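You operate a simulated robot arm through the tools that you are given. There is no shell and no other tool. Be economical: measure what you need, move in short steps, check, and stop when the job is done.

You run a simulated robot arm. Do the job below in one go: nothing can be reset, and whatever is moved stays where it is left.

Task
Zero the blue register, then wipe up the grease stain.
Fine: it sits in the white box and stays there; switch the box on and off again; use the yellow pad and put it back.

It is judged by the outcome, as a careful person would: the job done as asked, and still so three seconds after it is handed in. It fails if anything else is knocked over, pushed out of place, dropped, spilled or broken.

Robot
A 7-joint arm with a two-finger parallel gripper, fixed in place. Base frame: the origin is at the foot of the arm, x ahead of it, y to its left, z up; the work surface is at about z = 0. Lengths are in mm, angles in degrees, forces in N, time in s.
With the tool pointing down near the work surface it reaches from about 240 to 620 mm from the base axis. Its first joint turns from -66.0 to 66.0 degrees. Payload 2.6 kg.
Tool frame: the origin (TCP) lies between the finger pads and is the grasp point; the fingertips stand 30 mm ahead of it; z points along the fingers, y is the line along which they close. Largest opening 94 mm; finger width 28, thickness 10; the body of the gripper, 50 by 96 mm, starts 55 mm behind the TCP.
Orientation is that of the tool frame in the base frame, as [roll, pitch, yaw] about the fixed x, y, z axes, in that order (R = Rz(yaw) Ry(pitch) Rx(roll)). With the fingers straight down and closing along the base's y, the tool's x points along the base's -x, its y along +y and its z along -z.

Tools
- The arm moves only by the tool move_arm. Its argument "rows" is a list of rows, each a list of 3 entries, a list of its own where there are three numbers: the finger opening in mm, from 0 to 94, then the shift along the tool's x, y, z in mm, then the turn, a rotation vector about the tool's x, y, z in degrees. In form: [[jaw, [x, y, z], [wx, wy, wz]], ...]. A call has 1 to 20 rows; each row is the pose to reach, as a shift and turn from the pose commanded when the call began, along the tool's axes at that moment. Each row takes 0.2 s and may step no farther than 50 mm and 8.6 degrees from the row before; otherwise, or with a gripper value out of range, the whole call is refused. Where a pose cannot be reached the arm comes as near as it can. A force on the tool above 40 N (or 10 N above the force at the start of the call, whichever is more), or a blocked arm, ends the call early, and 0.2 s more pass. The fingers move at their own pace (about 72 mm/s each) and stop on an object; they squeeze with about 24 N. The grip force told is the motor's: it shows also when the fingers shut on nothing. Time passes only in rows, and 0.2 s behind the last, so rows that repeat a pose let the fingers close. The reply holds the time, the measured pose of the TCP, the force on the tool along the base axes, the opening and the grip force, in the units named above and with some noise.
- Cameras (640 x 400 px; columns grow to the right, rows downward): "scene" is fixed at [33.3, 429.1, 566]; the picture's right is [-0.80, -0.60, 0.00], its down [-0.34, 0.45, -0.83] and it looks along [0.49, -0.66, -0.56] (base axes); focal length 328 px, centre (320, 200). "wrist" rides on the gripper at [-37, 0, -58] in the tool frame; the picture's right is [0.00, -1.00, 0.00], its down [0.97, 0.00, -0.24] and it looks along [0.24, 0.00, 0.97] (tool axes); focal length 218 px, centre (320, 200). There is no depth. A picture from a camera that has moved, and an enlarged one, comes with that camera's place and axes in the base frame and with its lens.
- get_image(camera): a new picture of that camera. No time passes.
- enlarge(camera, box): a new picture of the part [left, top, right, bottom] of that camera's present view, enlarged. No time passes.
- close_job(): hands the job in; it is judged then, once.

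Go step by step. Nothing tells you positions but the pictures and the camera data: compare them with the known pose of the tool, close in by small moves and look again before you grip or let go. The budget is 120 turns and 84 pictures, counting those below and the enlarged ones. Unless the task says otherwise, let go and move clear before handing in, and close with one line.

The tools are called after "Request:" as a command line: name --argument value ..., lists and objects as JSON in quotes. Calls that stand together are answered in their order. move_arm: Moves the arm, as the interface text tells. Its arguments: {"type":"object","properties":{"rows":{"type":"array"}},"required":["rows"]} The other tools are called the same way: get_image (camera) takes a picture; enlarge (camera, box) takes an enlarged picture of a part of a camera's view; close_job () hands the job in.

At the start:

```text
time: 0.0
eef_pos: [379.6, 46.4, 298.5]
orientation: [-180.0, 0.0, -180.0]
ft_force: [-0.1, 0.6, 0.3]
grip_width: 94.1
grip_force: 0.1
```

scene: 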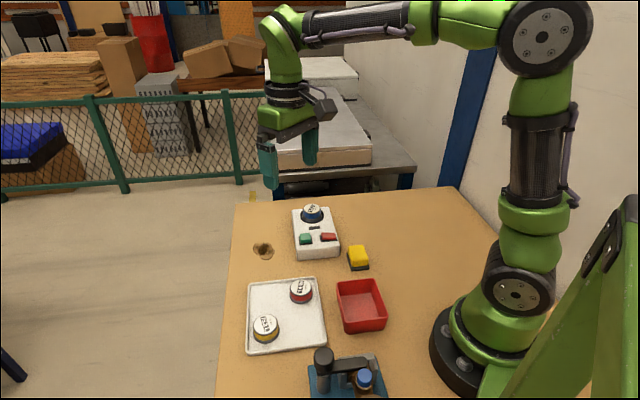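
wrist: 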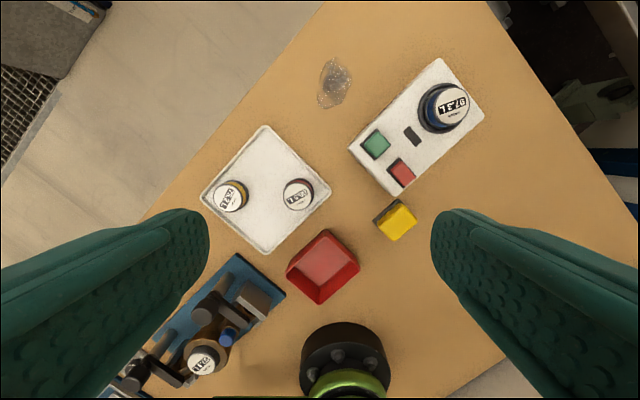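

I see a white box with a blue register and green/red buttons, a tray with red and yellow registers, a yellow pad, a red bin and a fixture at the front. I'll take a closer look at each of them first.

Request:
enlarge --camera "wrist" --box '[340, 50, 500, 150]'

Request:
enlarge --camera "scene" --box '[240, 190, 400, 290]'

Request:
enlarge --camera "wrist" --box '[100, 230, 340, 380]'

Request:
enlarge --camera "scene" --box '[240, 270, 432, 390]'

```text
4.00 times, centred on (420, 100) of wrist
camera zoom: at [416.5, 45.8, 356.7], right [0.0, -1.0, 0.0], down [-0.97, 0.0, 0.24], along [-0.24, 0.0, -0.97], focal length 873 px, centre (-80, 600)
```

zoom: 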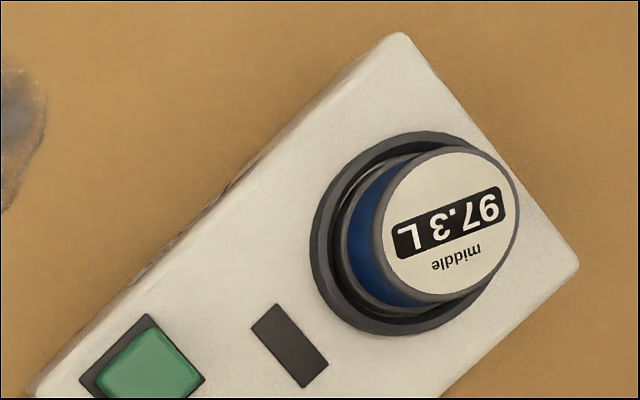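

```text
4.00 times, centred on (320, 240) of scene
camera zoom: at [33.3, 429.1, 566.0], right [-0.8, -0.6, 0.0], down [-0.34, 0.45, -0.83], along [0.49, -0.66, -0.56], focal length 1312 px, centre (320, 40)
```

zoom: 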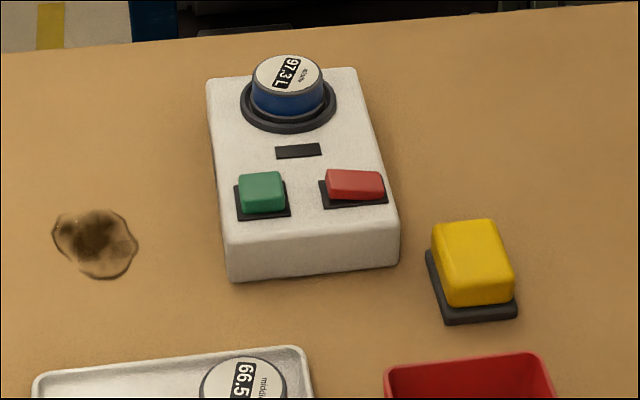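

```text
2.67 times, centred on (220, 305) of wrist
camera zoom: at [416.5, 45.8, 356.7], right [0.0, -1.0, 0.0], down [-0.97, 0.0, 0.24], along [-0.24, 0.0, -0.97], focal length 582 px, centre (587, -80)
```

zoom: 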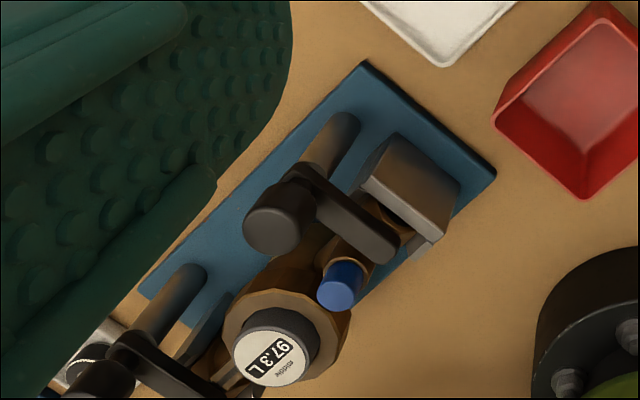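

```text
3.33 times, centred on (336, 330) of scene
camera zoom: at [33.3, 429.1, 566.0], right [-0.8, -0.6, 0.0], down [-0.34, 0.45, -0.83], along [0.49, -0.66, -0.56], focal length 1094 px, centre (267, -233)
```

zoom: 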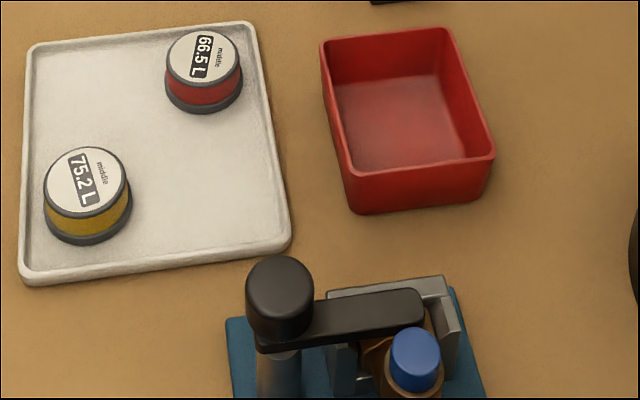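

I place the green button at about (420,-33,45), the red at (379,-71,45), and the stain near (504,27). The first step is to close the fingers and hover over the green button.

Request:
move_arm --rows '[[40, [-10, -20, 40], [0, 0, 0]], [0, [-20, -40, 80], [0, 0, 0]], [0, [-30, -60, 120], [0, 0, 0]], [0, [-41, -79, 160], [0, 0, 0]], [0, [-41, -79, 185], [0, 0, 0]], [0, [-41, -79, 195], [0, 0, 0]]]'

Request:
get_image --camera "wrist"

Request:
enlarge --camera "scene" --box '[240, 190, 400, 290]'

```text
time: 1.4
eef_pos: [421.8, -32.9, 102.6]
orientation: [-179.9, -0.1, 180.0]
ft_force: [-0.7, 0.6, -0.7]
grip_width: 0.0
grip_force: 24.4
```

```text
77 pictures are left
camera wrist: at [458.5, -33.9, 161.0], right [0.0, -1.0, 0.0], down [-0.97, 0.0, 0.24], along [-0.24, 0.0, -0.97], focal length 218 px, centre (320, 200)
```

wrist: 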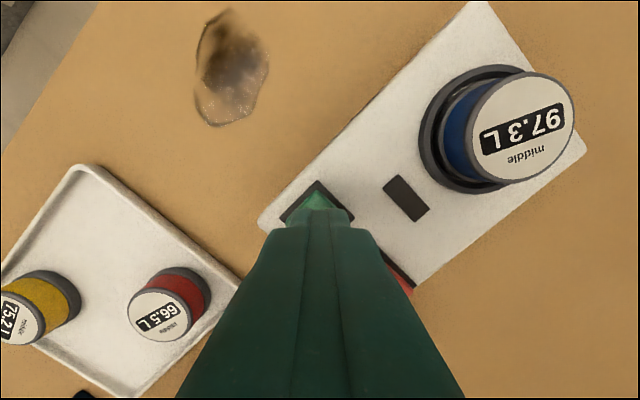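

```text
4.00 times, centred on (320, 240) of scene
camera zoom: at [33.3, 429.1, 566.0], right [-0.8, -0.6, 0.0], down [-0.34, 0.45, -0.83], along [0.49, -0.66, -0.56], focal length 1312 px, centre (320, 40)
```

zoom: 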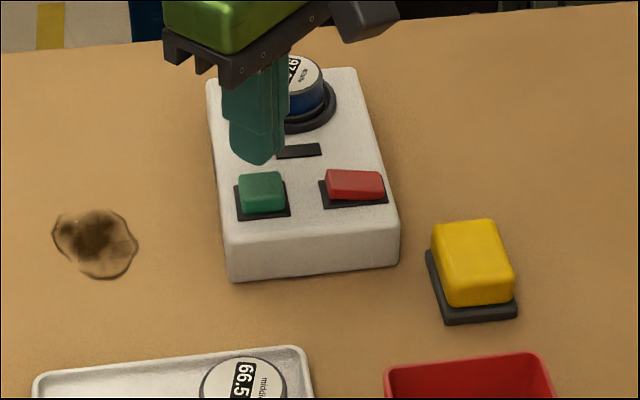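

The tips are aligned about 28 mm above the green button. Now I press it in small steps and retreat.

Request:
move_arm --rows '[[0, [0, 0, 12], [0, 0, 0]], [0, [0, 0, 20], [0, 0, 0]], [0, [0, 0, 24], [0, 0, 0]], [0, [0, 0, 27], [0, 0, 0]], [0, [0, 0, 29], [0, 0, 0]], [0, [0, 0, 31], [0, 0, 0]]]'

Request:
enlarge --camera "scene" --box '[270, 195, 350, 245]'

Request:
get_image --camera "wrist"

```text
time: 2.7
eef_pos: [421.0, -33.9, 75.7]
orientation: [179.9, 0.3, 179.7]
ft_force: [-5.9, -0.3, 12.3]
grip_width: 0.0
grip_force: 24.2
stopped in row 6: the force on the tool passed its limit (the readings are from after the stop); the commanded pose is now the measured one
```

```text
8.00 times, centred on (310, 220) of scene
camera zoom: at [33.2, 429.2, 566.0], right [-0.8, -0.6, 0.0], down [-0.34, 0.45, -0.83], along [0.49, -0.66, -0.56], focal length 2625 px, centre (400, 40)
```

zoom: 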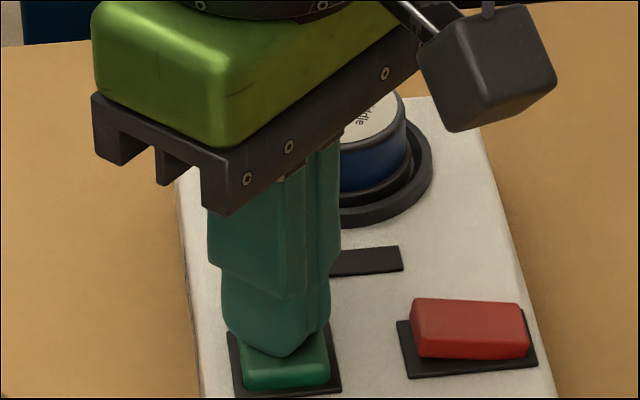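

```text
74 pictures are left
camera wrist: at [458.2, -34.0, 136.0], right [0.0, -1.0, 0.0], down [-0.97, 0.0, 0.24], along [-0.24, 0.0, -0.97], focal length 218 px, centre (320, 200)
```

wrist: 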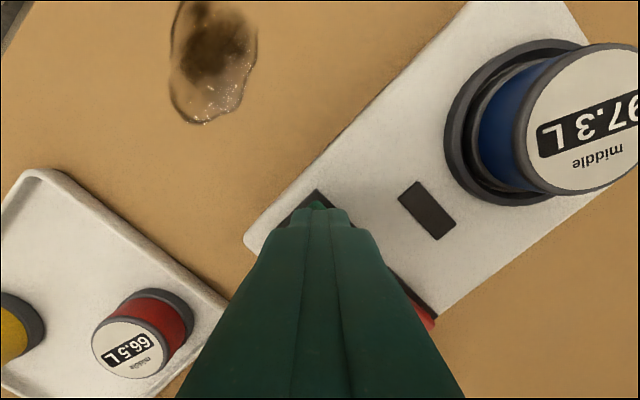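

The button took the force limit; I lift off and look at the lamp and the register.

Request:
move_arm --rows '[[0, [0, 0, -10], [0, 0, 0]], [0, [20, 20, -50], [0, 0, 0]], [0, [20, 20, -50], [0, 0, 0]]]'

Request:
get_image --camera "wrist"

Request:
enlarge --camera "scene" --box '[270, 195, 350, 245]'

```text
time: 3.5
eef_pos: [402.3, -12.8, 125.7]
orientation: [-179.9, 0.2, -179.9]
ft_force: [-0.3, -0.2, -0.8]
grip_width: 0.0
grip_force: 23.8
```

```text
73 pictures are left
camera wrist: at [439.4, -13.0, 185.4], right [0.0, -1.0, 0.0], down [-0.97, 0.0, 0.24], along [-0.24, 0.0, -0.97], focal length 218 px, centre (320, 200)
```

wrist: 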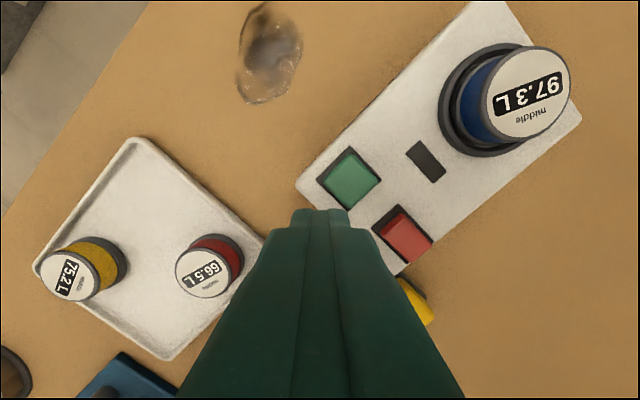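

```text
8.00 times, centred on (310, 220) of scene
camera zoom: at [33.3, 429.1, 566.0], right [-0.8, -0.6, 0.0], down [-0.34, 0.45, -0.83], along [0.49, -0.66, -0.56], focal length 2625 px, centre (400, 40)
```

zoom: 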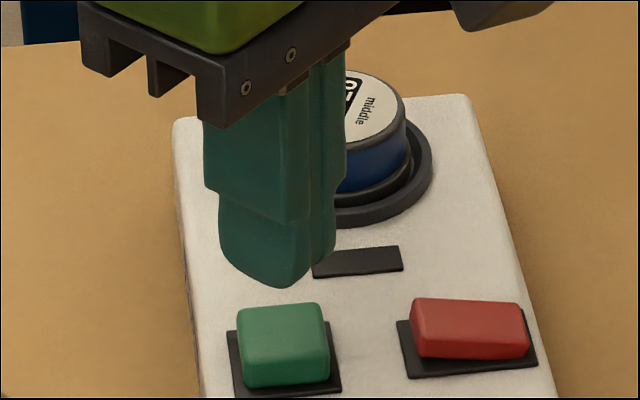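

No visible change yet. I wait a moment and look closer at the lamp and buttons.

Request:
move_arm --rows '[[0, [20, 0, -10], [0, 0, 0]], [0, [40, 0, -20], [0, 0, 0]], [0, [40, 0, -20], [0, 0, 0]], [0, [40, 0, -20], [0, 0, 0]], [0, [40, 0, -20], [0, 0, 0]]]'

Request:
enlarge --camera "wrist" --box '[300, 0, 620, 200]'

Request:
enlarge --camera "scene" --box '[280, 195, 360, 245]'

```text
time: 4.7
eef_pos: [360.6, -12.9, 146.5]
orientation: [180.0, 0.2, 179.9]
ft_force: [0.5, 0.2, 0.5]
grip_width: 0.2
grip_force: 24.5
```

```text
2.00 times, centred on (460, 100) of wrist
camera zoom: at [398.2, -13.2, 205.2], right [0.0, -1.0, 0.0], down [-0.97, 0.0, 0.24], along [-0.24, 0.0, -0.97], focal length 436 px, centre (40, 400)
```

zoom: 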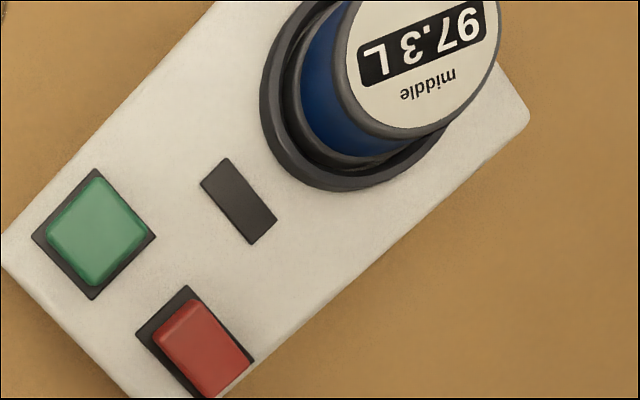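

```text
8.00 times, centred on (320, 220) of scene
camera zoom: at [33.3, 429.1, 566.0], right [-0.8, -0.6, 0.0], down [-0.34, 0.45, -0.83], along [0.49, -0.66, -0.56], focal length 2625 px, centre (320, 40)
```

zoom: 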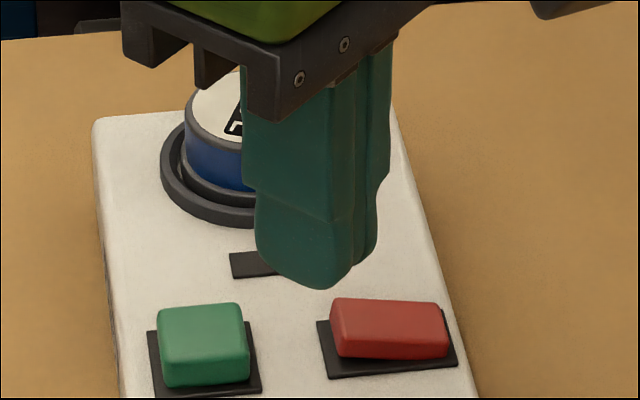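

The box shows no sign of being on. I'll press green again, more slowly, and check the lamp while it is held.

Request:
move_arm --rows '[[0, [-40, -10, 10], [0, 0, 0]], [0, [-60, -20, 40], [0, 0, 0]], [0, [-60, -20, 60], [0, 0, 0]], [0, [-60, -20, 66], [0, 0, 0]], [0, [-60, -20, 68], [0, 0, 0]]]'

Request:
move_arm --rows '[[0, [0, 0, 1], [0, 0, 0]], [0, [0, 0, 1.7], [0, 0, 0]], [0, [0, 0, 2.4], [0, 0, 0]], [0, [0, 0, 3], [0, 0, 0]], [0, [0, 0, 3], [0, 0, 0]], [0, [0, 0, 3], [0, 0, 0]]]'

Request:
get_image --camera "wrist"

```text
time: 5.9
eef_pos: [420.9, -34.6, 77.2]
orientation: [-179.9, 0.3, 179.9]
ft_force: [-0.3, -1.8, 2.3]
grip_width: 0.1
grip_force: 23.5
```

```text
time: 6.9
eef_pos: [419.7, -34.4, 76.8]
orientation: [-180.0, 0.4, 179.7]
ft_force: [-5.3, 1.0, 10.8]
grip_width: 0.0
grip_force: 24.6
stopped in row 5: the force on the tool passed its limit (the readings are from after the stop); the commanded pose is now the measured one
```

```text
69 pictures are left
camera wrist: at [458.0, -34.3, 136.1], right [-0.01, -1.0, 0.0], down [-0.97, 0.01, 0.24], along [-0.24, 0.0, -0.97], focal length 218 px, centre (320, 200)
```

wrist: 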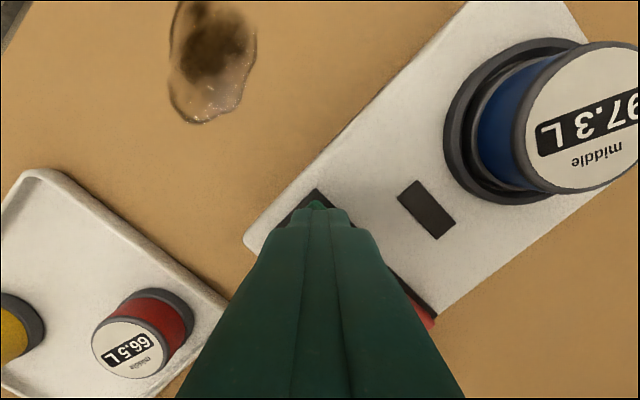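

Green does not travel, so it may be something else than a plain push button. I'll lift and get a close view of both buttons from near their side.

Request:
move_arm --rows '[[0, [0, 0, -10], [0, 0, 0]], [0, [30, 0, -45], [0, 0, 0]], [0, [60, -15, -45], [0, 0, 0]], [0, [85, -20, -45], [0, 0, 0]], [0, [85, -20, -45], [0, 0, 0]]]'

Request:
get_image --camera "wrist"

Request:
enlarge --camera "scene" --box '[290, 215, 354, 255]'

```text
time: 8.1
eef_pos: [335.7, -54.3, 121.4]
orientation: [180.0, 0.2, 179.8]
ft_force: [-0.4, -1.1, 0.2]
grip_width: 0.0
grip_force: 23.5
```

```text
68 pictures are left
camera wrist: at [372.5, -53.9, 180.5], right [0.0, -1.0, 0.0], down [-0.97, 0.0, 0.24], along [-0.24, 0.0, -0.97], focal length 218 px, centre (320, 200)
```

wrist: 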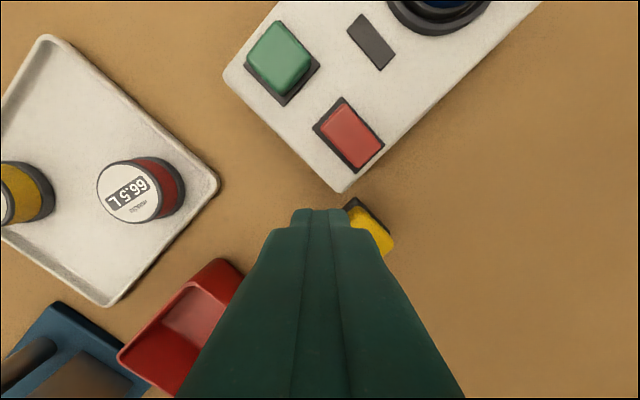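

```text
10.00 times, centred on (322, 235) of scene
camera zoom: at [33.3, 429.1, 566.0], right [-0.8, -0.6, 0.0], down [-0.34, 0.45, -0.83], along [0.49, -0.66, -0.56], focal length 3281 px, centre (300, -150)
```

zoom: 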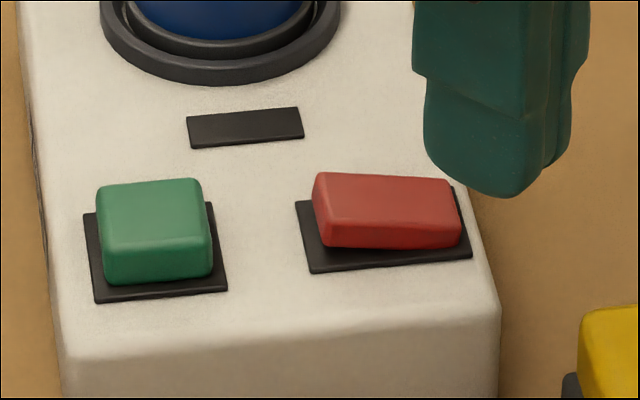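

The red control is a tilted rocker (end towards green is raised), so it is the power switch and green is the zero push-button. Next I turn the fingers in line with the box and hover over the raised end of the rocker.

Request:
move_arm --rows '[[0, [-10, -2, 0], [0, 0, 8]], [0, [-20, -4, 0], [0, 0, 16]], [0, [-30, -6, 5], [0, 0, 24]], [0, [-40, -8, 10], [0, 0, 32]], [0, [-50, -9, 15], [0, 0, 40]], [0, [-55.3, -9, 20], [0, 0, 47]], [0, [-55.3, -9, 20], [0, 0, 47]]]'

Request:
get_image --camera "wrist"

Request:
enlarge --camera "scene" --box '[280, 205, 360, 255]'

```text
time: 9.7
eef_pos: [392.6, -61.6, 101.0]
orientation: [179.9, 0.2, 132.7]
ft_force: [0.0, 0.6, -0.2]
grip_width: 0.3
grip_force: 23.9
```

```text
66 pictures are left
camera wrist: at [416.3, -89.9, 160.0], right [-0.74, -0.68, 0.0], down [-0.66, 0.71, 0.24], along [-0.16, 0.18, -0.97], focal length 218 px, centre (320, 200)
```

wrist: 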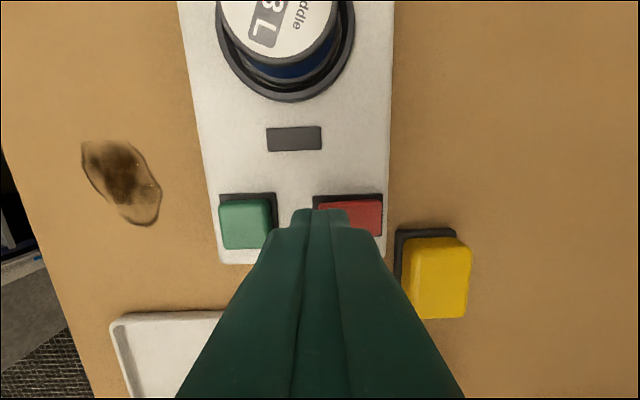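

```text
8.00 times, centred on (320, 230) of scene
camera zoom: at [33.3, 429.1, 566.0], right [-0.8, -0.6, 0.0], down [-0.34, 0.45, -0.83], along [0.49, -0.66, -0.56], focal length 2625 px, centre (320, -40)
```

zoom: 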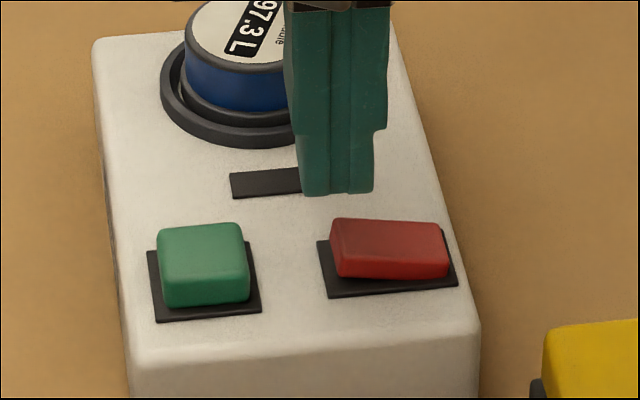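

Alignment is good; I shift 4 mm towards the rocker's centre and press its raised end down in small steps.

Request:
move_arm --rows '[[0, [0, -4, 8], [0, 0, 0]], [0, [0, -4, 16], [0, 0, 0]], [0, [0, -4, 20], [0, 0, 0]], [0, [0, -4, 22], [0, 0, 0]], [0, [0, -4, 24], [0, 0, 0]], [0, [0, -4, 26], [0, 0, 0]], [0, [0, -4, 28], [0, 0, 0]], [0, [0, -4, 30], [0, 0, 0]], [0, [0, -4, 31], [0, 0, 0]]]'

Request:
get_image --camera "wrist"

Request:
enlarge --camera "scene" --box '[280, 205, 360, 255]'

```text
time: 11.1
eef_pos: [389.5, -64.2, 77.6]
orientation: [179.6, 0.1, 132.7]
ft_force: [-2.1, 1.4, 5.0]
grip_width: 0.0
grip_force: 23.5
stopped in row 6: the force on the tool passed its limit (the readings are from after the stop); the commanded pose is now the measured one
```

```text
64 pictures are left
camera wrist: at [413.9, -91.7, 137.9], right [-0.74, -0.68, -0.01], down [-0.66, 0.71, 0.24], along [-0.15, 0.18, -0.97], focal length 218 px, centre (320, 200)
```

wrist: 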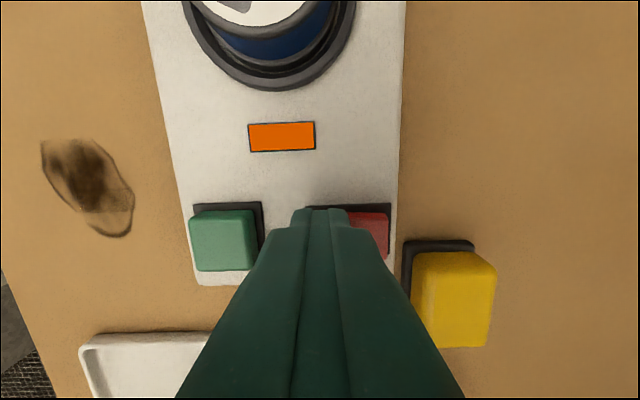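

```text
8.00 times, centred on (320, 230) of scene
camera zoom: at [33.3, 429.1, 566.0], right [-0.8, -0.6, 0.0], down [-0.34, 0.45, -0.83], along [0.49, -0.66, -0.56], focal length 2625 px, centre (320, -40)
```

zoom: 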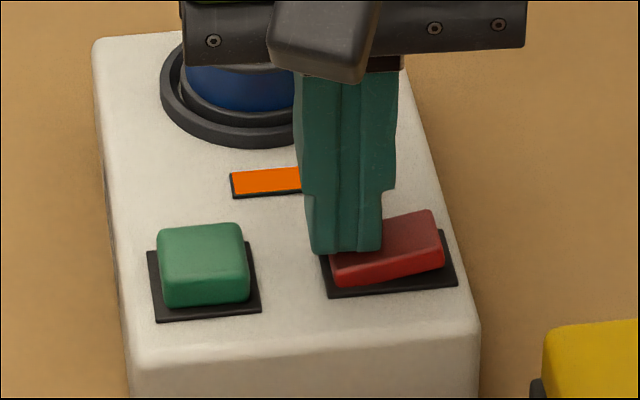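

The lamp lit orange: the box is on. Now I lift and press green, the zero button, in the same way.

Request:
move_arm --rows '[[0, [0, 0, -10], [0, 0, 0]], [0, [0, 8, -18], [0, 0, 0]], [0, [1, 35, -18], [0, 0, 0]], [0, [1.5, 43.6, -14], [0, 0, 0]], [0, [1.5, 43.6, -14], [0, 0, 0]]]'

Request:
get_image --camera "wrist"

Request:
enlarge --camera "scene" --box '[280, 205, 360, 255]'

```text
time: 12.2
eef_pos: [421.6, -34.0, 92.9]
orientation: [179.7, 0.2, 132.7]
ft_force: [0.5, 0.2, -0.5]
grip_width: 0.1
grip_force: 24.3
```

```text
62 pictures are left
camera wrist: at [444.9, -61.9, 152.1], right [-0.74, -0.68, -0.01], down [-0.66, 0.71, 0.24], along [-0.16, 0.18, -0.97], focal length 218 px, centre (320, 200)
```

wrist: 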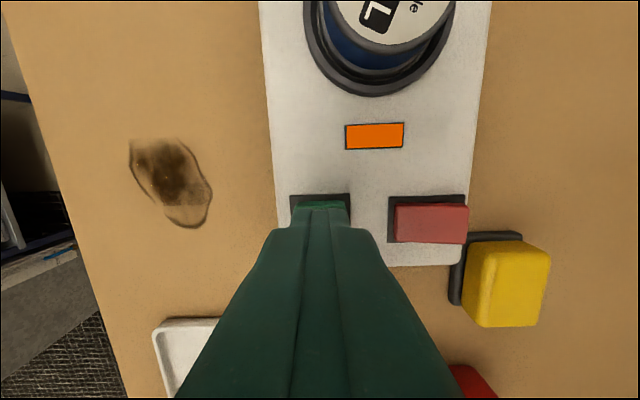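

```text
8.00 times, centred on (320, 230) of scene
camera zoom: at [33.3, 429.2, 566.0], right [-0.8, -0.6, 0.0], down [-0.34, 0.45, -0.83], along [0.49, -0.66, -0.56], focal length 2625 px, centre (320, -40)
```

zoom: 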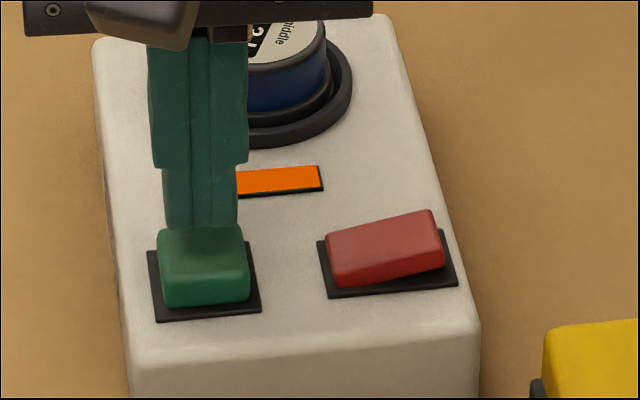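

The rocker has latched on and the tips are above green. Press.

Request:
move_arm --rows '[[0, [0, 0, 8], [0, 0, 0]], [0, [0, 0, 13], [0, 0, 0]], [0, [0, 0, 16], [0, 0, 0]], [0, [0, 0, 18], [0, 0, 0]], [0, [0, 0, 20], [0, 0, 0]], [0, [0, 0, 22], [0, 0, 0]], [0, [0, 0, 23], [0, 0, 0]]]'

Request:
enlarge --camera "scene" --box '[280, 205, 360, 255]'

Request:
get_image --camera "wrist"

```text
time: 13.4
eef_pos: [421.6, -34.0, 75.8]
orientation: [179.4, 0.2, 132.5]
ft_force: [-5.7, -1.2, 12.2]
grip_width: 0.4
grip_force: 23.4
stopped in row 5: the force on the tool passed its limit (the readings are from after the stop); the commanded pose is now the measured one
```

```text
8.00 times, centred on (320, 230) of scene
camera zoom: at [33.2, 429.2, 566.0], right [-0.8, -0.6, 0.0], down [-0.34, 0.45, -0.83], along [0.49, -0.66, -0.56], focal length 2625 px, centre (320, -40)
```

zoom: 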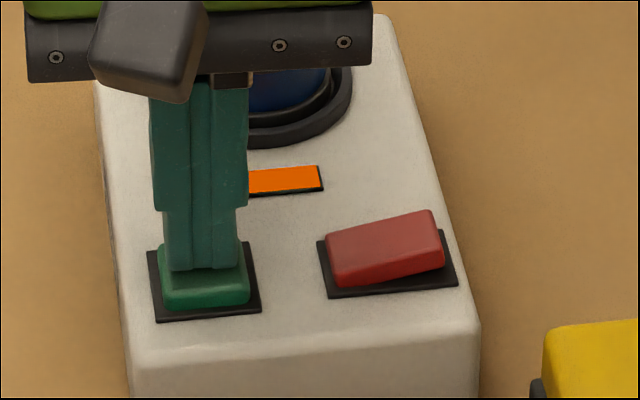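

```text
59 pictures are left
camera wrist: at [445.0, -62.2, 136.0], right [-0.74, -0.68, -0.01], down [-0.66, 0.71, 0.24], along [-0.15, 0.18, -0.97], focal length 218 px, centre (320, 200)
```

wrist: 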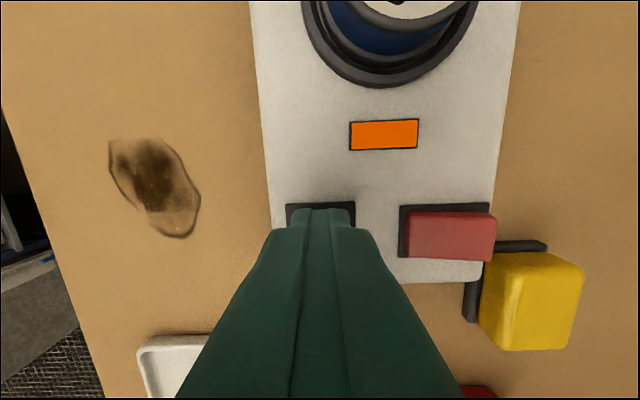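

Green is pressed with the lamp still orange. I lift up and back to read the register.

Request:
move_arm --rows '[[0, [0, 0, -10], [0, 0, 0]], [0, [10, -10, -40], [0, 0, 0]], [0, [10, -25, -60], [0, 0, 0]], [0, [10, -40, -60], [0, 0, 0]]]'

Request:
get_image --camera "wrist"

Request:
enlarge --camera "scene" --box '[270, 195, 350, 245]'

```text
time: 14.4
eef_pos: [384.9, -53.8, 135.6]
orientation: [179.5, 0.3, 132.6]
ft_force: [0.3, -0.9, 0.8]
grip_width: 0.0
grip_force: 24.3
```

```text
58 pictures are left
camera wrist: at [408.1, -81.7, 195.3], right [-0.74, -0.68, -0.01], down [-0.66, 0.71, 0.24], along [-0.15, 0.18, -0.97], focal length 218 px, centre (320, 200)
```

wrist: 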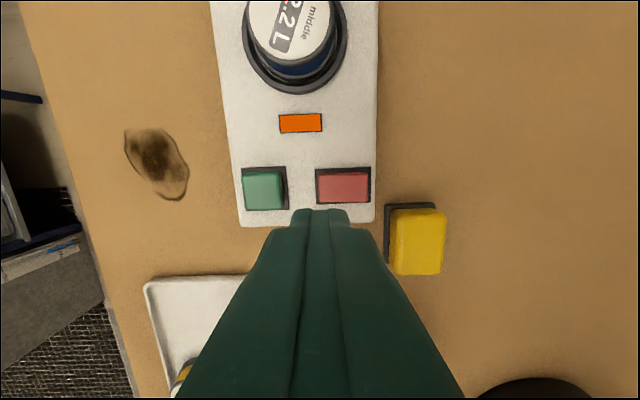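

```text
8.00 times, centred on (310, 220) of scene
camera zoom: at [33.3, 429.2, 566.0], right [-0.8, -0.6, 0.0], down [-0.34, 0.45, -0.83], along [0.49, -0.66, -0.56], focal length 2625 px, centre (400, 40)
```

zoom: 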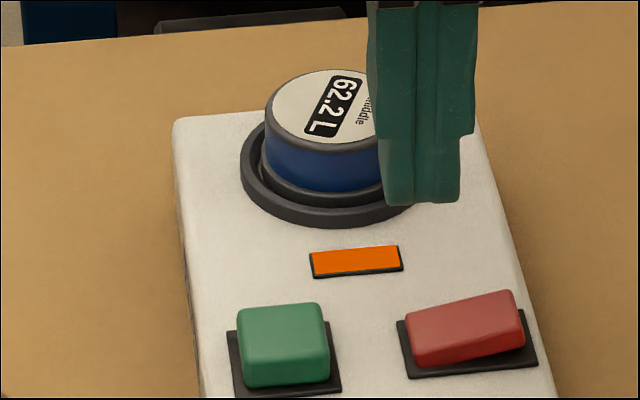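

The register now reads 62.2 L and appears to be running down; I wait and watch it.

Request:
move_arm --rows '[[0, [20, 0, 0], [0, 0, 0]], [0, [30, -10, 0], [0, 0, 0]], [0, [30, -10, 0], [0, 0, 0]], [0, [30, -10, 0], [0, 0, 0]], [0, [30, -10, 0], [0, 0, 0]]]'

Request:
enlarge --camera "scene" --box '[270, 195, 350, 245]'

```text
time: 15.6
eef_pos: [355.7, -38.8, 135.4]
orientation: [179.3, 0.3, 132.5]
ft_force: [-0.1, -0.1, -0.7]
grip_width: 0.2
grip_force: 24.1
```

```text
8.00 times, centred on (310, 220) of scene
camera zoom: at [33.3, 429.1, 566.0], right [-0.8, -0.6, 0.0], down [-0.34, 0.45, -0.83], along [0.49, -0.66, -0.56], focal length 2625 px, centre (400, 40)
```

zoom: 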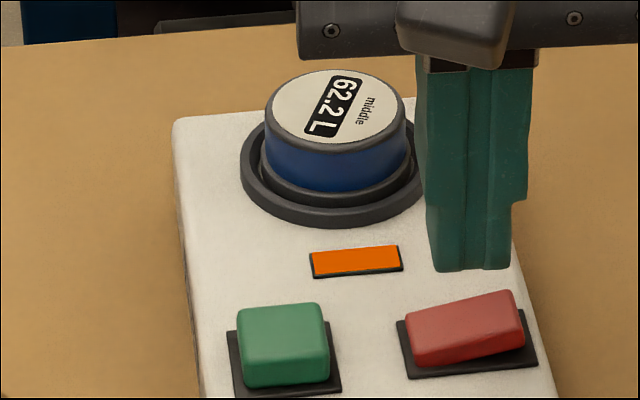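

The count only runs while green is held (it stopped at 62.2). I return to green, with the wrist turned so its camera can see the register during the press.

Request:
move_arm --rows '[[0, [-10, 13, 0], [0, 0, -7]], [0, [-20, 26, 10], [0, 0, -14]], [0, [-30, 40, 25], [0, 0, -21]], [0, [-40.2, 51.7, 40], [0, 0, -26]], [0, [-40.2, 51.7, 45], [0, 0, -26]]]'

Request:
get_image --camera "wrist"

```text
time: 16.8
eef_pos: [421.9, -32.2, 91.0]
orientation: [179.6, 0.5, 158.5]
ft_force: [-0.5, -0.4, -0.6]
grip_width: 0.0
grip_force: 23.5
```

```text
55 pictures are left
camera wrist: at [455.7, -47.0, 150.9], right [-0.36, -0.93, -0.01], down [-0.91, 0.35, 0.23], along [-0.21, 0.09, -0.97], focal length 218 px, centre (320, 200)
```

wrist: 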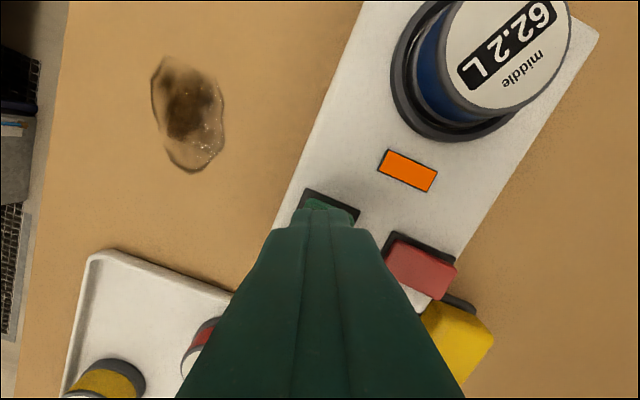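

I can read the register while pressing. Pressing gently now.

Request:
move_arm --rows '[[0, [0, 0, 8], [0, 0, 0]], [0, [0, 0, 13], [0, 0, 0]], [0, [0, 0, 15], [0, 0, 0]], [0, [0, 0, 16], [0, 0, 0]]]'

Request:
get_image --camera "wrist"

```text
time: 17.8
eef_pos: [422.4, -32.5, 76.4]
orientation: [179.6, 0.5, 158.5]
ft_force: [-9.2, 3.5, 24.3]
grip_width: 0.0
grip_force: 23.5
```

```text
54 pictures are left
camera wrist: at [456.3, -46.8, 135.9], right [-0.37, -0.93, -0.01], down [-0.91, 0.35, 0.23], along [-0.21, 0.09, -0.97], focal length 218 px, centre (320, 200)
```

wrist: 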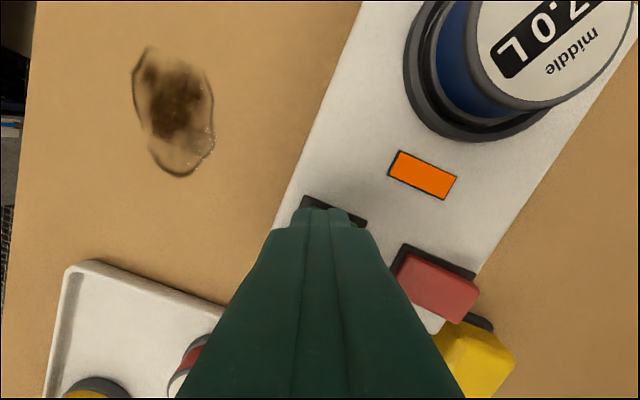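

It reads x7.0 L and is counting down. I hold a little longer.

Request:
move_arm --rows '[[0, [0, 0, 0], [0, 0, 0]], [0, [0, 0, 0], [0, 0, 0]]]'

Request:
get_image --camera "wrist"

```text
time: 18.4
eef_pos: [422.6, -33.2, 75.9]
orientation: [179.5, 0.4, 158.6]
ft_force: [-10.7, 6.2, 35.0]
grip_width: 0.0
grip_force: 23.5
```

```text
53 pictures are left
camera wrist: at [456.3, -46.8, 135.6], right [-0.37, -0.93, -0.01], down [-0.91, 0.35, 0.23], along [-0.21, 0.09, -0.97], focal length 218 px, centre (320, 200)
```

wrist: 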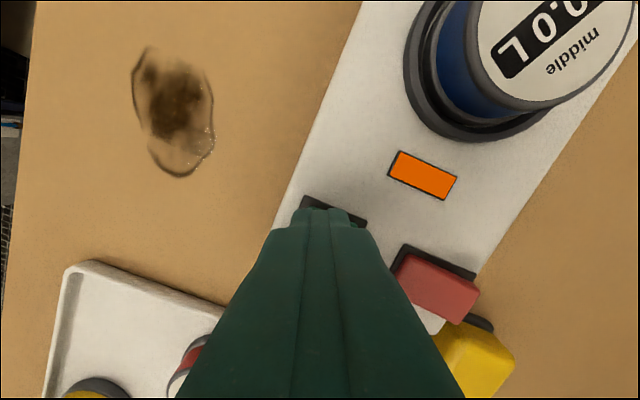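

It shows x0.0 and I take it as zero. I lift off, rotate back in line with the box, and move over the rocker's other (now raised) end, then verify.

Request:
move_arm --rows '[[0, [0, 0, -12], [0, 0, 0]], [0, [8, -15, -30], [0, 0, 7]], [0, [16, -32, -30], [0, 0, 14]], [0, [24, -48, -30], [0, 0, 20]], [0, [32, -65.2, -22], [0, 0, 26]], [0, [32, -65.2, -22], [0, 0, 26]]]'

Request:
get_image --camera "wrist"

Request:
enlarge --camera "scene" --box '[280, 195, 360, 245]'

```text
time: 19.8
eef_pos: [367.9, -82.3, 95.0]
orientation: [179.4, 0.3, 132.5]
ft_force: [0.3, 0.8, 0.3]
grip_width: 0.2
grip_force: 24.3
```

```text
52 pictures are left
camera wrist: at [392.4, -110.1, 154.9], right [-0.74, -0.67, -0.01], down [-0.66, 0.72, 0.24], along [-0.15, 0.18, -0.97], focal length 218 px, centre (320, 200)
```

wrist: 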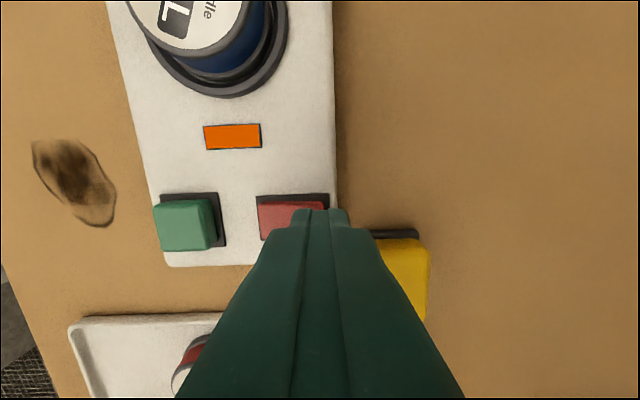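

```text
8.00 times, centred on (320, 220) of scene
camera zoom: at [33.3, 429.1, 566.0], right [-0.8, -0.6, 0.0], down [-0.34, 0.45, -0.83], along [0.49, -0.66, -0.56], focal length 2625 px, centre (320, 40)
```

zoom: 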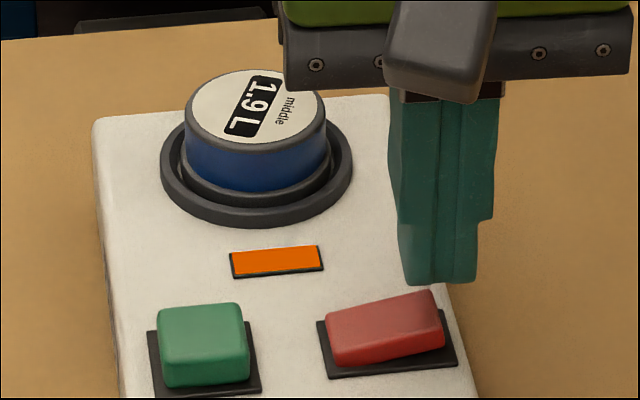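

The register actually reads 1.9 L, so it was still counting as I released. I go back and give green one more short press.

Request:
move_arm --rows '[[0, [0, 0, -8], [0, 0, 0]], [0, [0, 36, -8], [0, 0, 0]], [0, [0, 73, 0], [0, 0, 0]], [0, [0, 73, 12], [0, 0, 0]], [0, [0, 73, 17], [0, 0, 0]], [0, [0, 73, 19.5], [0, 0, 0]], [0, [0, 73, 8], [0, 0, 0]], [0, [0, 40, -15], [0, 0, 0]], [0, [0, 0, -8], [0, 0, 0]], [0, [0, 0, 0], [0, 0, 0]]]'

Request:
enlarge --camera "scene" --box '[280, 195, 360, 245]'

```text
time: 22.0
eef_pos: [367.4, -81.6, 96.2]
orientation: [179.5, 0.2, 132.6]
ft_force: [-0.3, 0.0, -0.5]
grip_width: 0.0
grip_force: 23.8
```

```text
8.00 times, centred on (320, 220) of scene
camera zoom: at [33.3, 429.1, 566.0], right [-0.8, -0.6, 0.0], down [-0.34, 0.45, -0.83], along [0.49, -0.66, -0.56], focal length 2625 px, centre (320, 40)
```

zoom: 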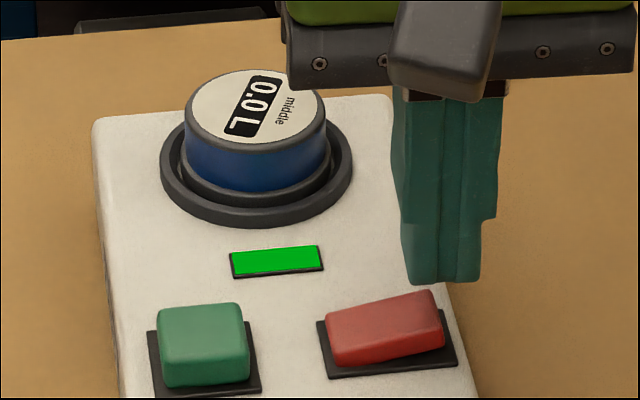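

The register reads 0.0 L and the lamp is green. Now I press the raised end of the rocker to switch the box off.

Request:
move_arm --rows '[[0, [0, 0, 10], [0, 0, 0]], [0, [0, 0, 14], [0, 0, 0]], [0, [0, 0, 16], [0, 0, 0]], [0, [0, 0, 18], [0, 0, 0]], [0, [0, 0, 20], [0, 0, 0]], [0, [0, 0, 22], [0, 0, 0]], [0, [0, 0, 23], [0, 0, 0]]]'

Request:
enlarge --camera "scene" --box '[280, 195, 360, 245]'

```text
time: 23.4
eef_pos: [367.3, -82.5, 78.4]
orientation: [179.3, 0.2, 132.3]
ft_force: [-5.4, 0.5, 9.8]
grip_width: 0.0
grip_force: 23.7
stopped in row 6: the force on the tool passed its limit (the readings are from after the stop); the commanded pose is now the measured one
```

```text
8.00 times, centred on (320, 220) of scene
camera zoom: at [33.2, 429.2, 566.0], right [-0.8, -0.6, 0.0], down [-0.34, 0.45, -0.83], along [0.49, -0.66, -0.56], focal length 2625 px, centre (320, 40)
```

zoom: 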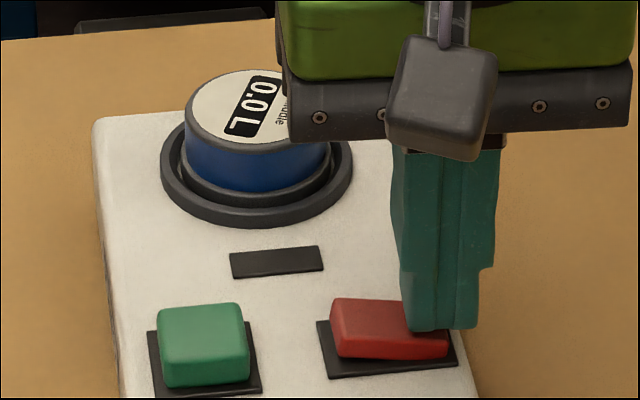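

Lamp out, register at 0.0 L, rocker back to off. Next I rise over the yellow pad with the jaws open to measure it.

Request:
move_arm --rows '[[0, [0, 0, -40], [0, 0, 0]], [0, [0, 0, -75], [0, 0, 0]], [94, [20, -20, -100], [0, 0, 0]], [94, [47, -41, -100], [0, 0, 0]], [94, [47, -41, -100], [0, 0, 0]]]'

Request:
get_image --camera "wrist"

Request:
enlarge --camera "scene" --box '[320, 220, 400, 270]'

```text
time: 24.6
eef_pos: [305.7, -76.7, 175.8]
orientation: [179.5, 0.2, 132.3]
ft_force: [-0.1, -0.2, 0.0]
grip_width: 93.9
grip_force: 0.0
```

```text
48 pictures are left
camera wrist: at [330.2, -104.0, 234.9], right [-0.74, -0.67, -0.01], down [-0.66, 0.72, 0.24], along [-0.15, 0.18, -0.97], focal length 218 px, centre (320, 200)
```

wrist: 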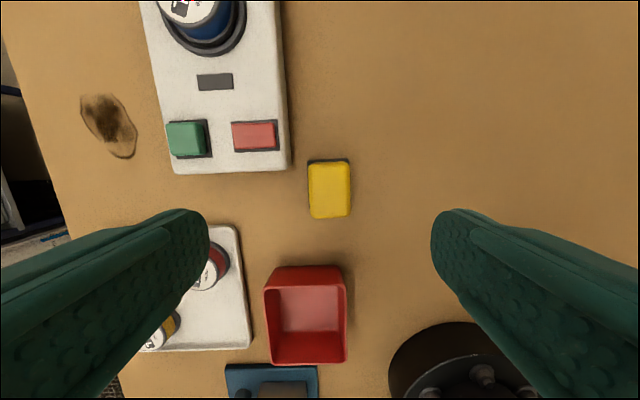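

```text
8.00 times, centred on (360, 245) of scene
camera zoom: at [33.3, 429.1, 566.0], right [-0.8, -0.6, 0.0], down [-0.34, 0.45, -0.83], along [0.49, -0.66, -0.56], focal length 2625 px, centre (0, -160)
```

zoom: 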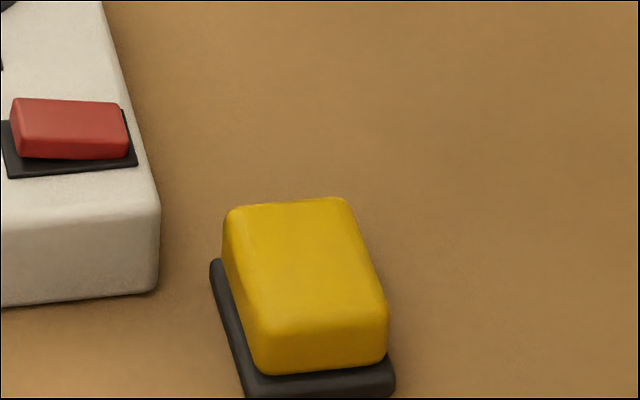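

The pad top is centred at about (299,-79.5,28), about 41 wide, and lined up with the tool. I open to 64 mm and go down above it, offset 5 mm away from the box corner.

Request:
move_arm --rows '[[64, [3, -3, 40], [0, 0, 0]], [64, [7.5, -6.9, 80], [0, 0, 0]], [64, [7.5, -6.9, 95], [0, 0, 0]], [64, [7.5, -6.9, 95], [0, 0, 0]]]'

Request:
get_image --camera "wrist"

Request:
enlarge --camera "scene" --box '[300, 200, 428, 280]'

```text
time: 25.6
eef_pos: [294.8, -72.9, 80.1]
orientation: [179.5, 0.2, 132.3]
ft_force: [0.3, 0.0, 0.9]
grip_width: 63.8
grip_force: 0.0
```

```text
46 pictures are left
camera wrist: at [320.1, -101.1, 140.0], right [-0.74, -0.67, -0.01], down [-0.66, 0.72, 0.24], along [-0.15, 0.18, -0.97], focal length 218 px, centre (320, 200)
```

wrist: 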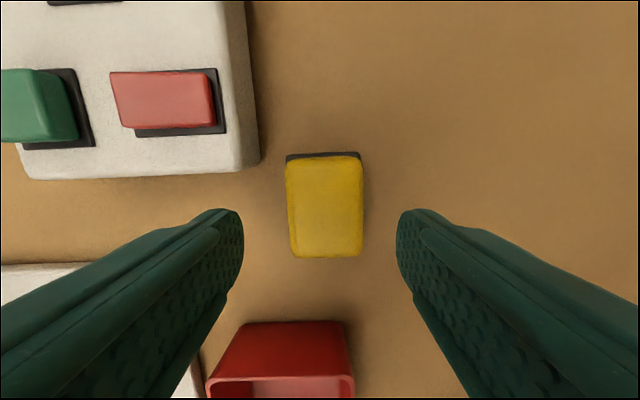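

```text
5.00 times, centred on (364, 240) of scene
camera zoom: at [33.3, 429.1, 566.0], right [-0.8, -0.6, 0.0], down [-0.34, 0.45, -0.83], along [0.49, -0.66, -0.56], focal length 1641 px, centre (100, 0)
```

zoom: 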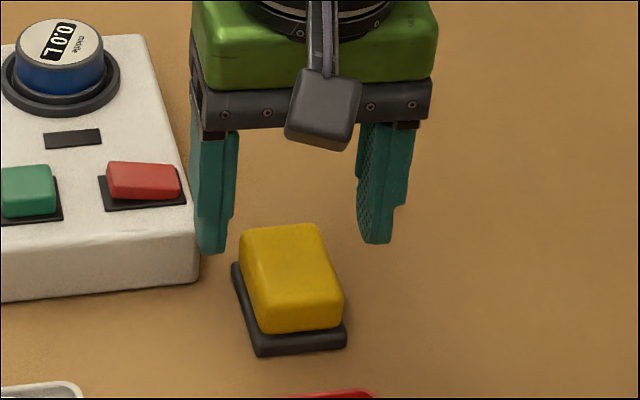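

Well centred. I lower so the tips are about 12 mm above the table and close.

Request:
move_arm --rows '[[64, [0, 0, 15], [0, 0, 0]], [64, [0, -1, 30], [0, 0, 0]], [64, [0, -1, 38], [0, 0, 0]], [64, [0, -1, 38], [0, 0, 0]]]'

Request:
get_image --camera "wrist"

Request:
enlarge --camera "scene" --box '[300, 200, 428, 280]'

```text
time: 26.6
eef_pos: [295.0, -74.3, 44.6]
orientation: [179.5, 0.2, 132.3]
ft_force: [-0.1, 0.1, 0.4]
grip_width: 64.0
grip_force: 0.1
```

```text
44 pictures are left
camera wrist: at [318.8, -102.5, 102.9], right [-0.74, -0.67, -0.01], down [-0.66, 0.72, 0.24], along [-0.15, 0.18, -0.97], focal length 218 px, centre (320, 200)
```

wrist: 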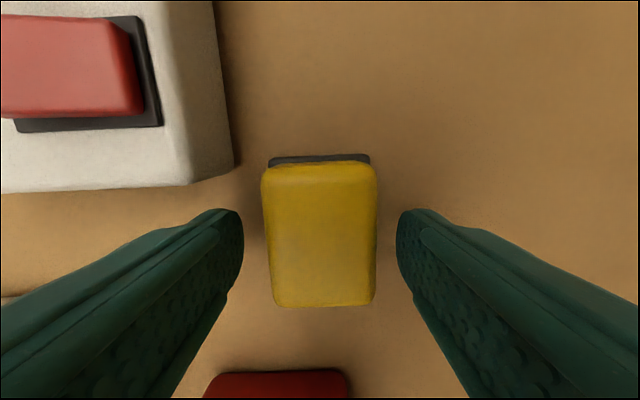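

```text
5.00 times, centred on (364, 240) of scene
camera zoom: at [33.3, 429.1, 566.0], right [-0.8, -0.6, 0.0], down [-0.34, 0.45, -0.83], along [0.49, -0.66, -0.56], focal length 1641 px, centre (100, 0)
```

zoom: 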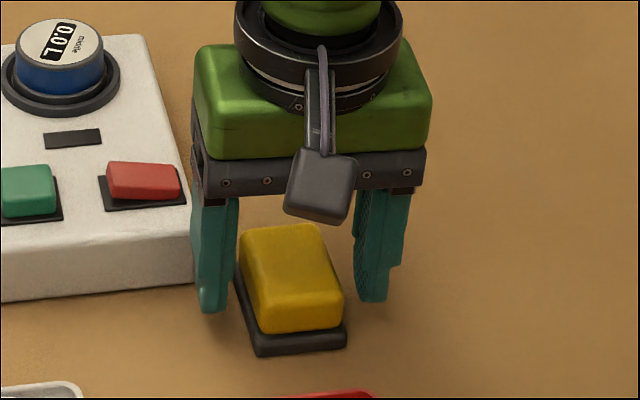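

Clear on both sides. I go 3 mm lower and close on the pad, noting the pose for putting it back.

Request:
move_arm --rows '[[64, [0, 0, 3], [0, 0, 0]], [50, [0, 0, 3], [0, 0, 0]], [30, [0, 0, 3], [0, 0, 0]], [20, [0, 0, 3], [0, 0, 0]], [20, [0, 0, 3], [0, 0, 0]], [20, [0, 0, 3], [0, 0, 0]]]'

Request:
get_image --camera "wrist"

```text
time: 28.0
eef_pos: [294.8, -75.5, 40.5]
orientation: [179.4, 0.2, 132.3]
ft_force: [0.2, -0.2, 0.3]
grip_width: 39.0
grip_force: 23.9
```

```text
42 pictures are left
camera wrist: at [319.4, -102.7, 100.0], right [-0.74, -0.67, -0.01], down [-0.66, 0.72, 0.24], along [-0.15, 0.18, -0.97], focal length 218 px, centre (320, 200)
```

wrist: 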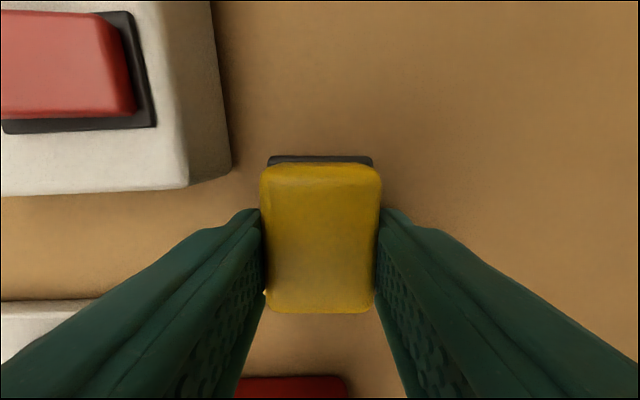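

Gripped at 39 mm. I lift straight up and check whether the dark base comes along.

Request:
move_arm --rows '[[20, [0, 0, -20], [0, 0, 0]], [20, [0, 0, -50], [0, 0, 0]], [20, [0, 0, -80], [0, 0, 0]], [20, [0, 0, -80], [0, 0, 0]]]'

Request:
enlarge --camera "scene" --box '[240, 180, 432, 300]'

Request:
get_image --camera "wrist"

```text
time: 29.0
eef_pos: [292.1, -74.6, 122.9]
orientation: [179.3, 0.2, 132.3]
ft_force: [0.5, 0.1, -0.2]
grip_width: 20.2
grip_force: 0.1
```

```text
3.33 times, centred on (336, 240) of scene
camera zoom: at [33.3, 429.1, 566.0], right [-0.8, -0.6, 0.0], down [-0.34, 0.45, -0.83], along [0.49, -0.66, -0.56], focal length 1094 px, centre (267, 67)
```

zoom: 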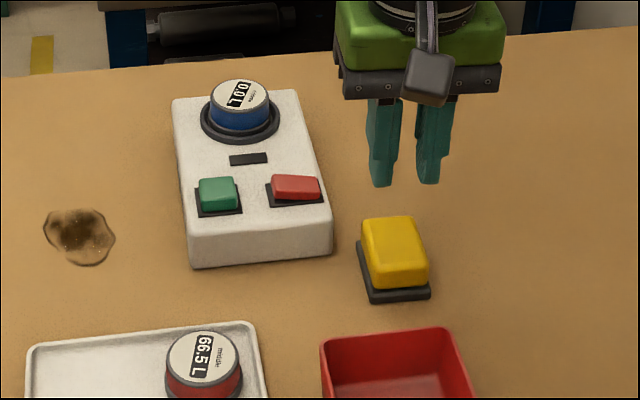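

```text
40 pictures are left
camera wrist: at [317.3, -102.8, 182.0], right [-0.74, -0.67, -0.01], down [-0.66, 0.72, 0.24], along [-0.15, 0.18, -0.97], focal length 218 px, centre (320, 200)
```

wrist: 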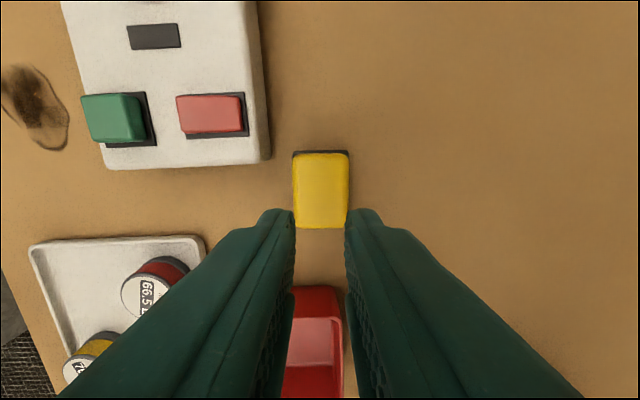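

The fingers slipped off and the pad is still in place. I look closely at its shape before gripping again.

Request:
enlarge --camera "scene" --box '[338, 237, 378, 277]'

Request:
enlarge --camera "wrist" --box '[270, 135, 370, 235]'

```text
10.00 times, centred on (358, 257) of scene
camera zoom: at [33.3, 429.1, 566.0], right [-0.8, -0.6, 0.0], down [-0.34, 0.45, -0.83], along [0.49, -0.66, -0.56], focal length 3281 px, centre (-60, -370)
```

zoom: 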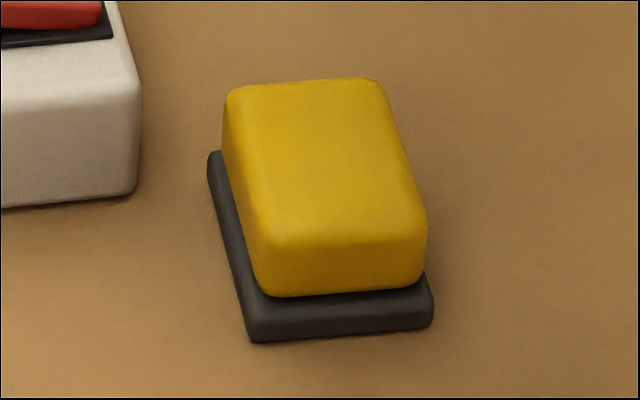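

```text
4.00 times, centred on (320, 185) of wrist
camera zoom: at [317.3, -102.8, 182.0], right [-0.74, -0.67, -0.01], down [-0.66, 0.72, 0.24], along [-0.15, 0.18, -0.97], focal length 873 px, centre (320, 260)
```

zoom: 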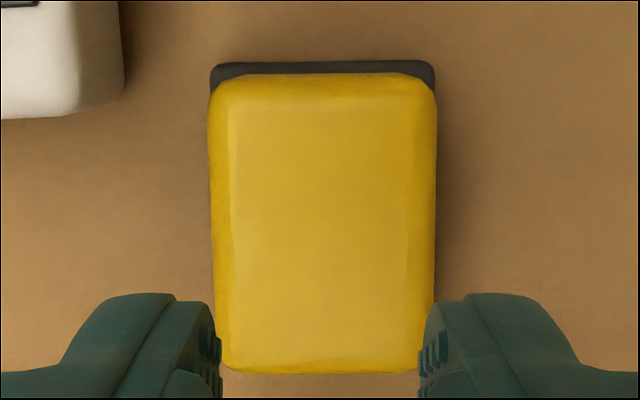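

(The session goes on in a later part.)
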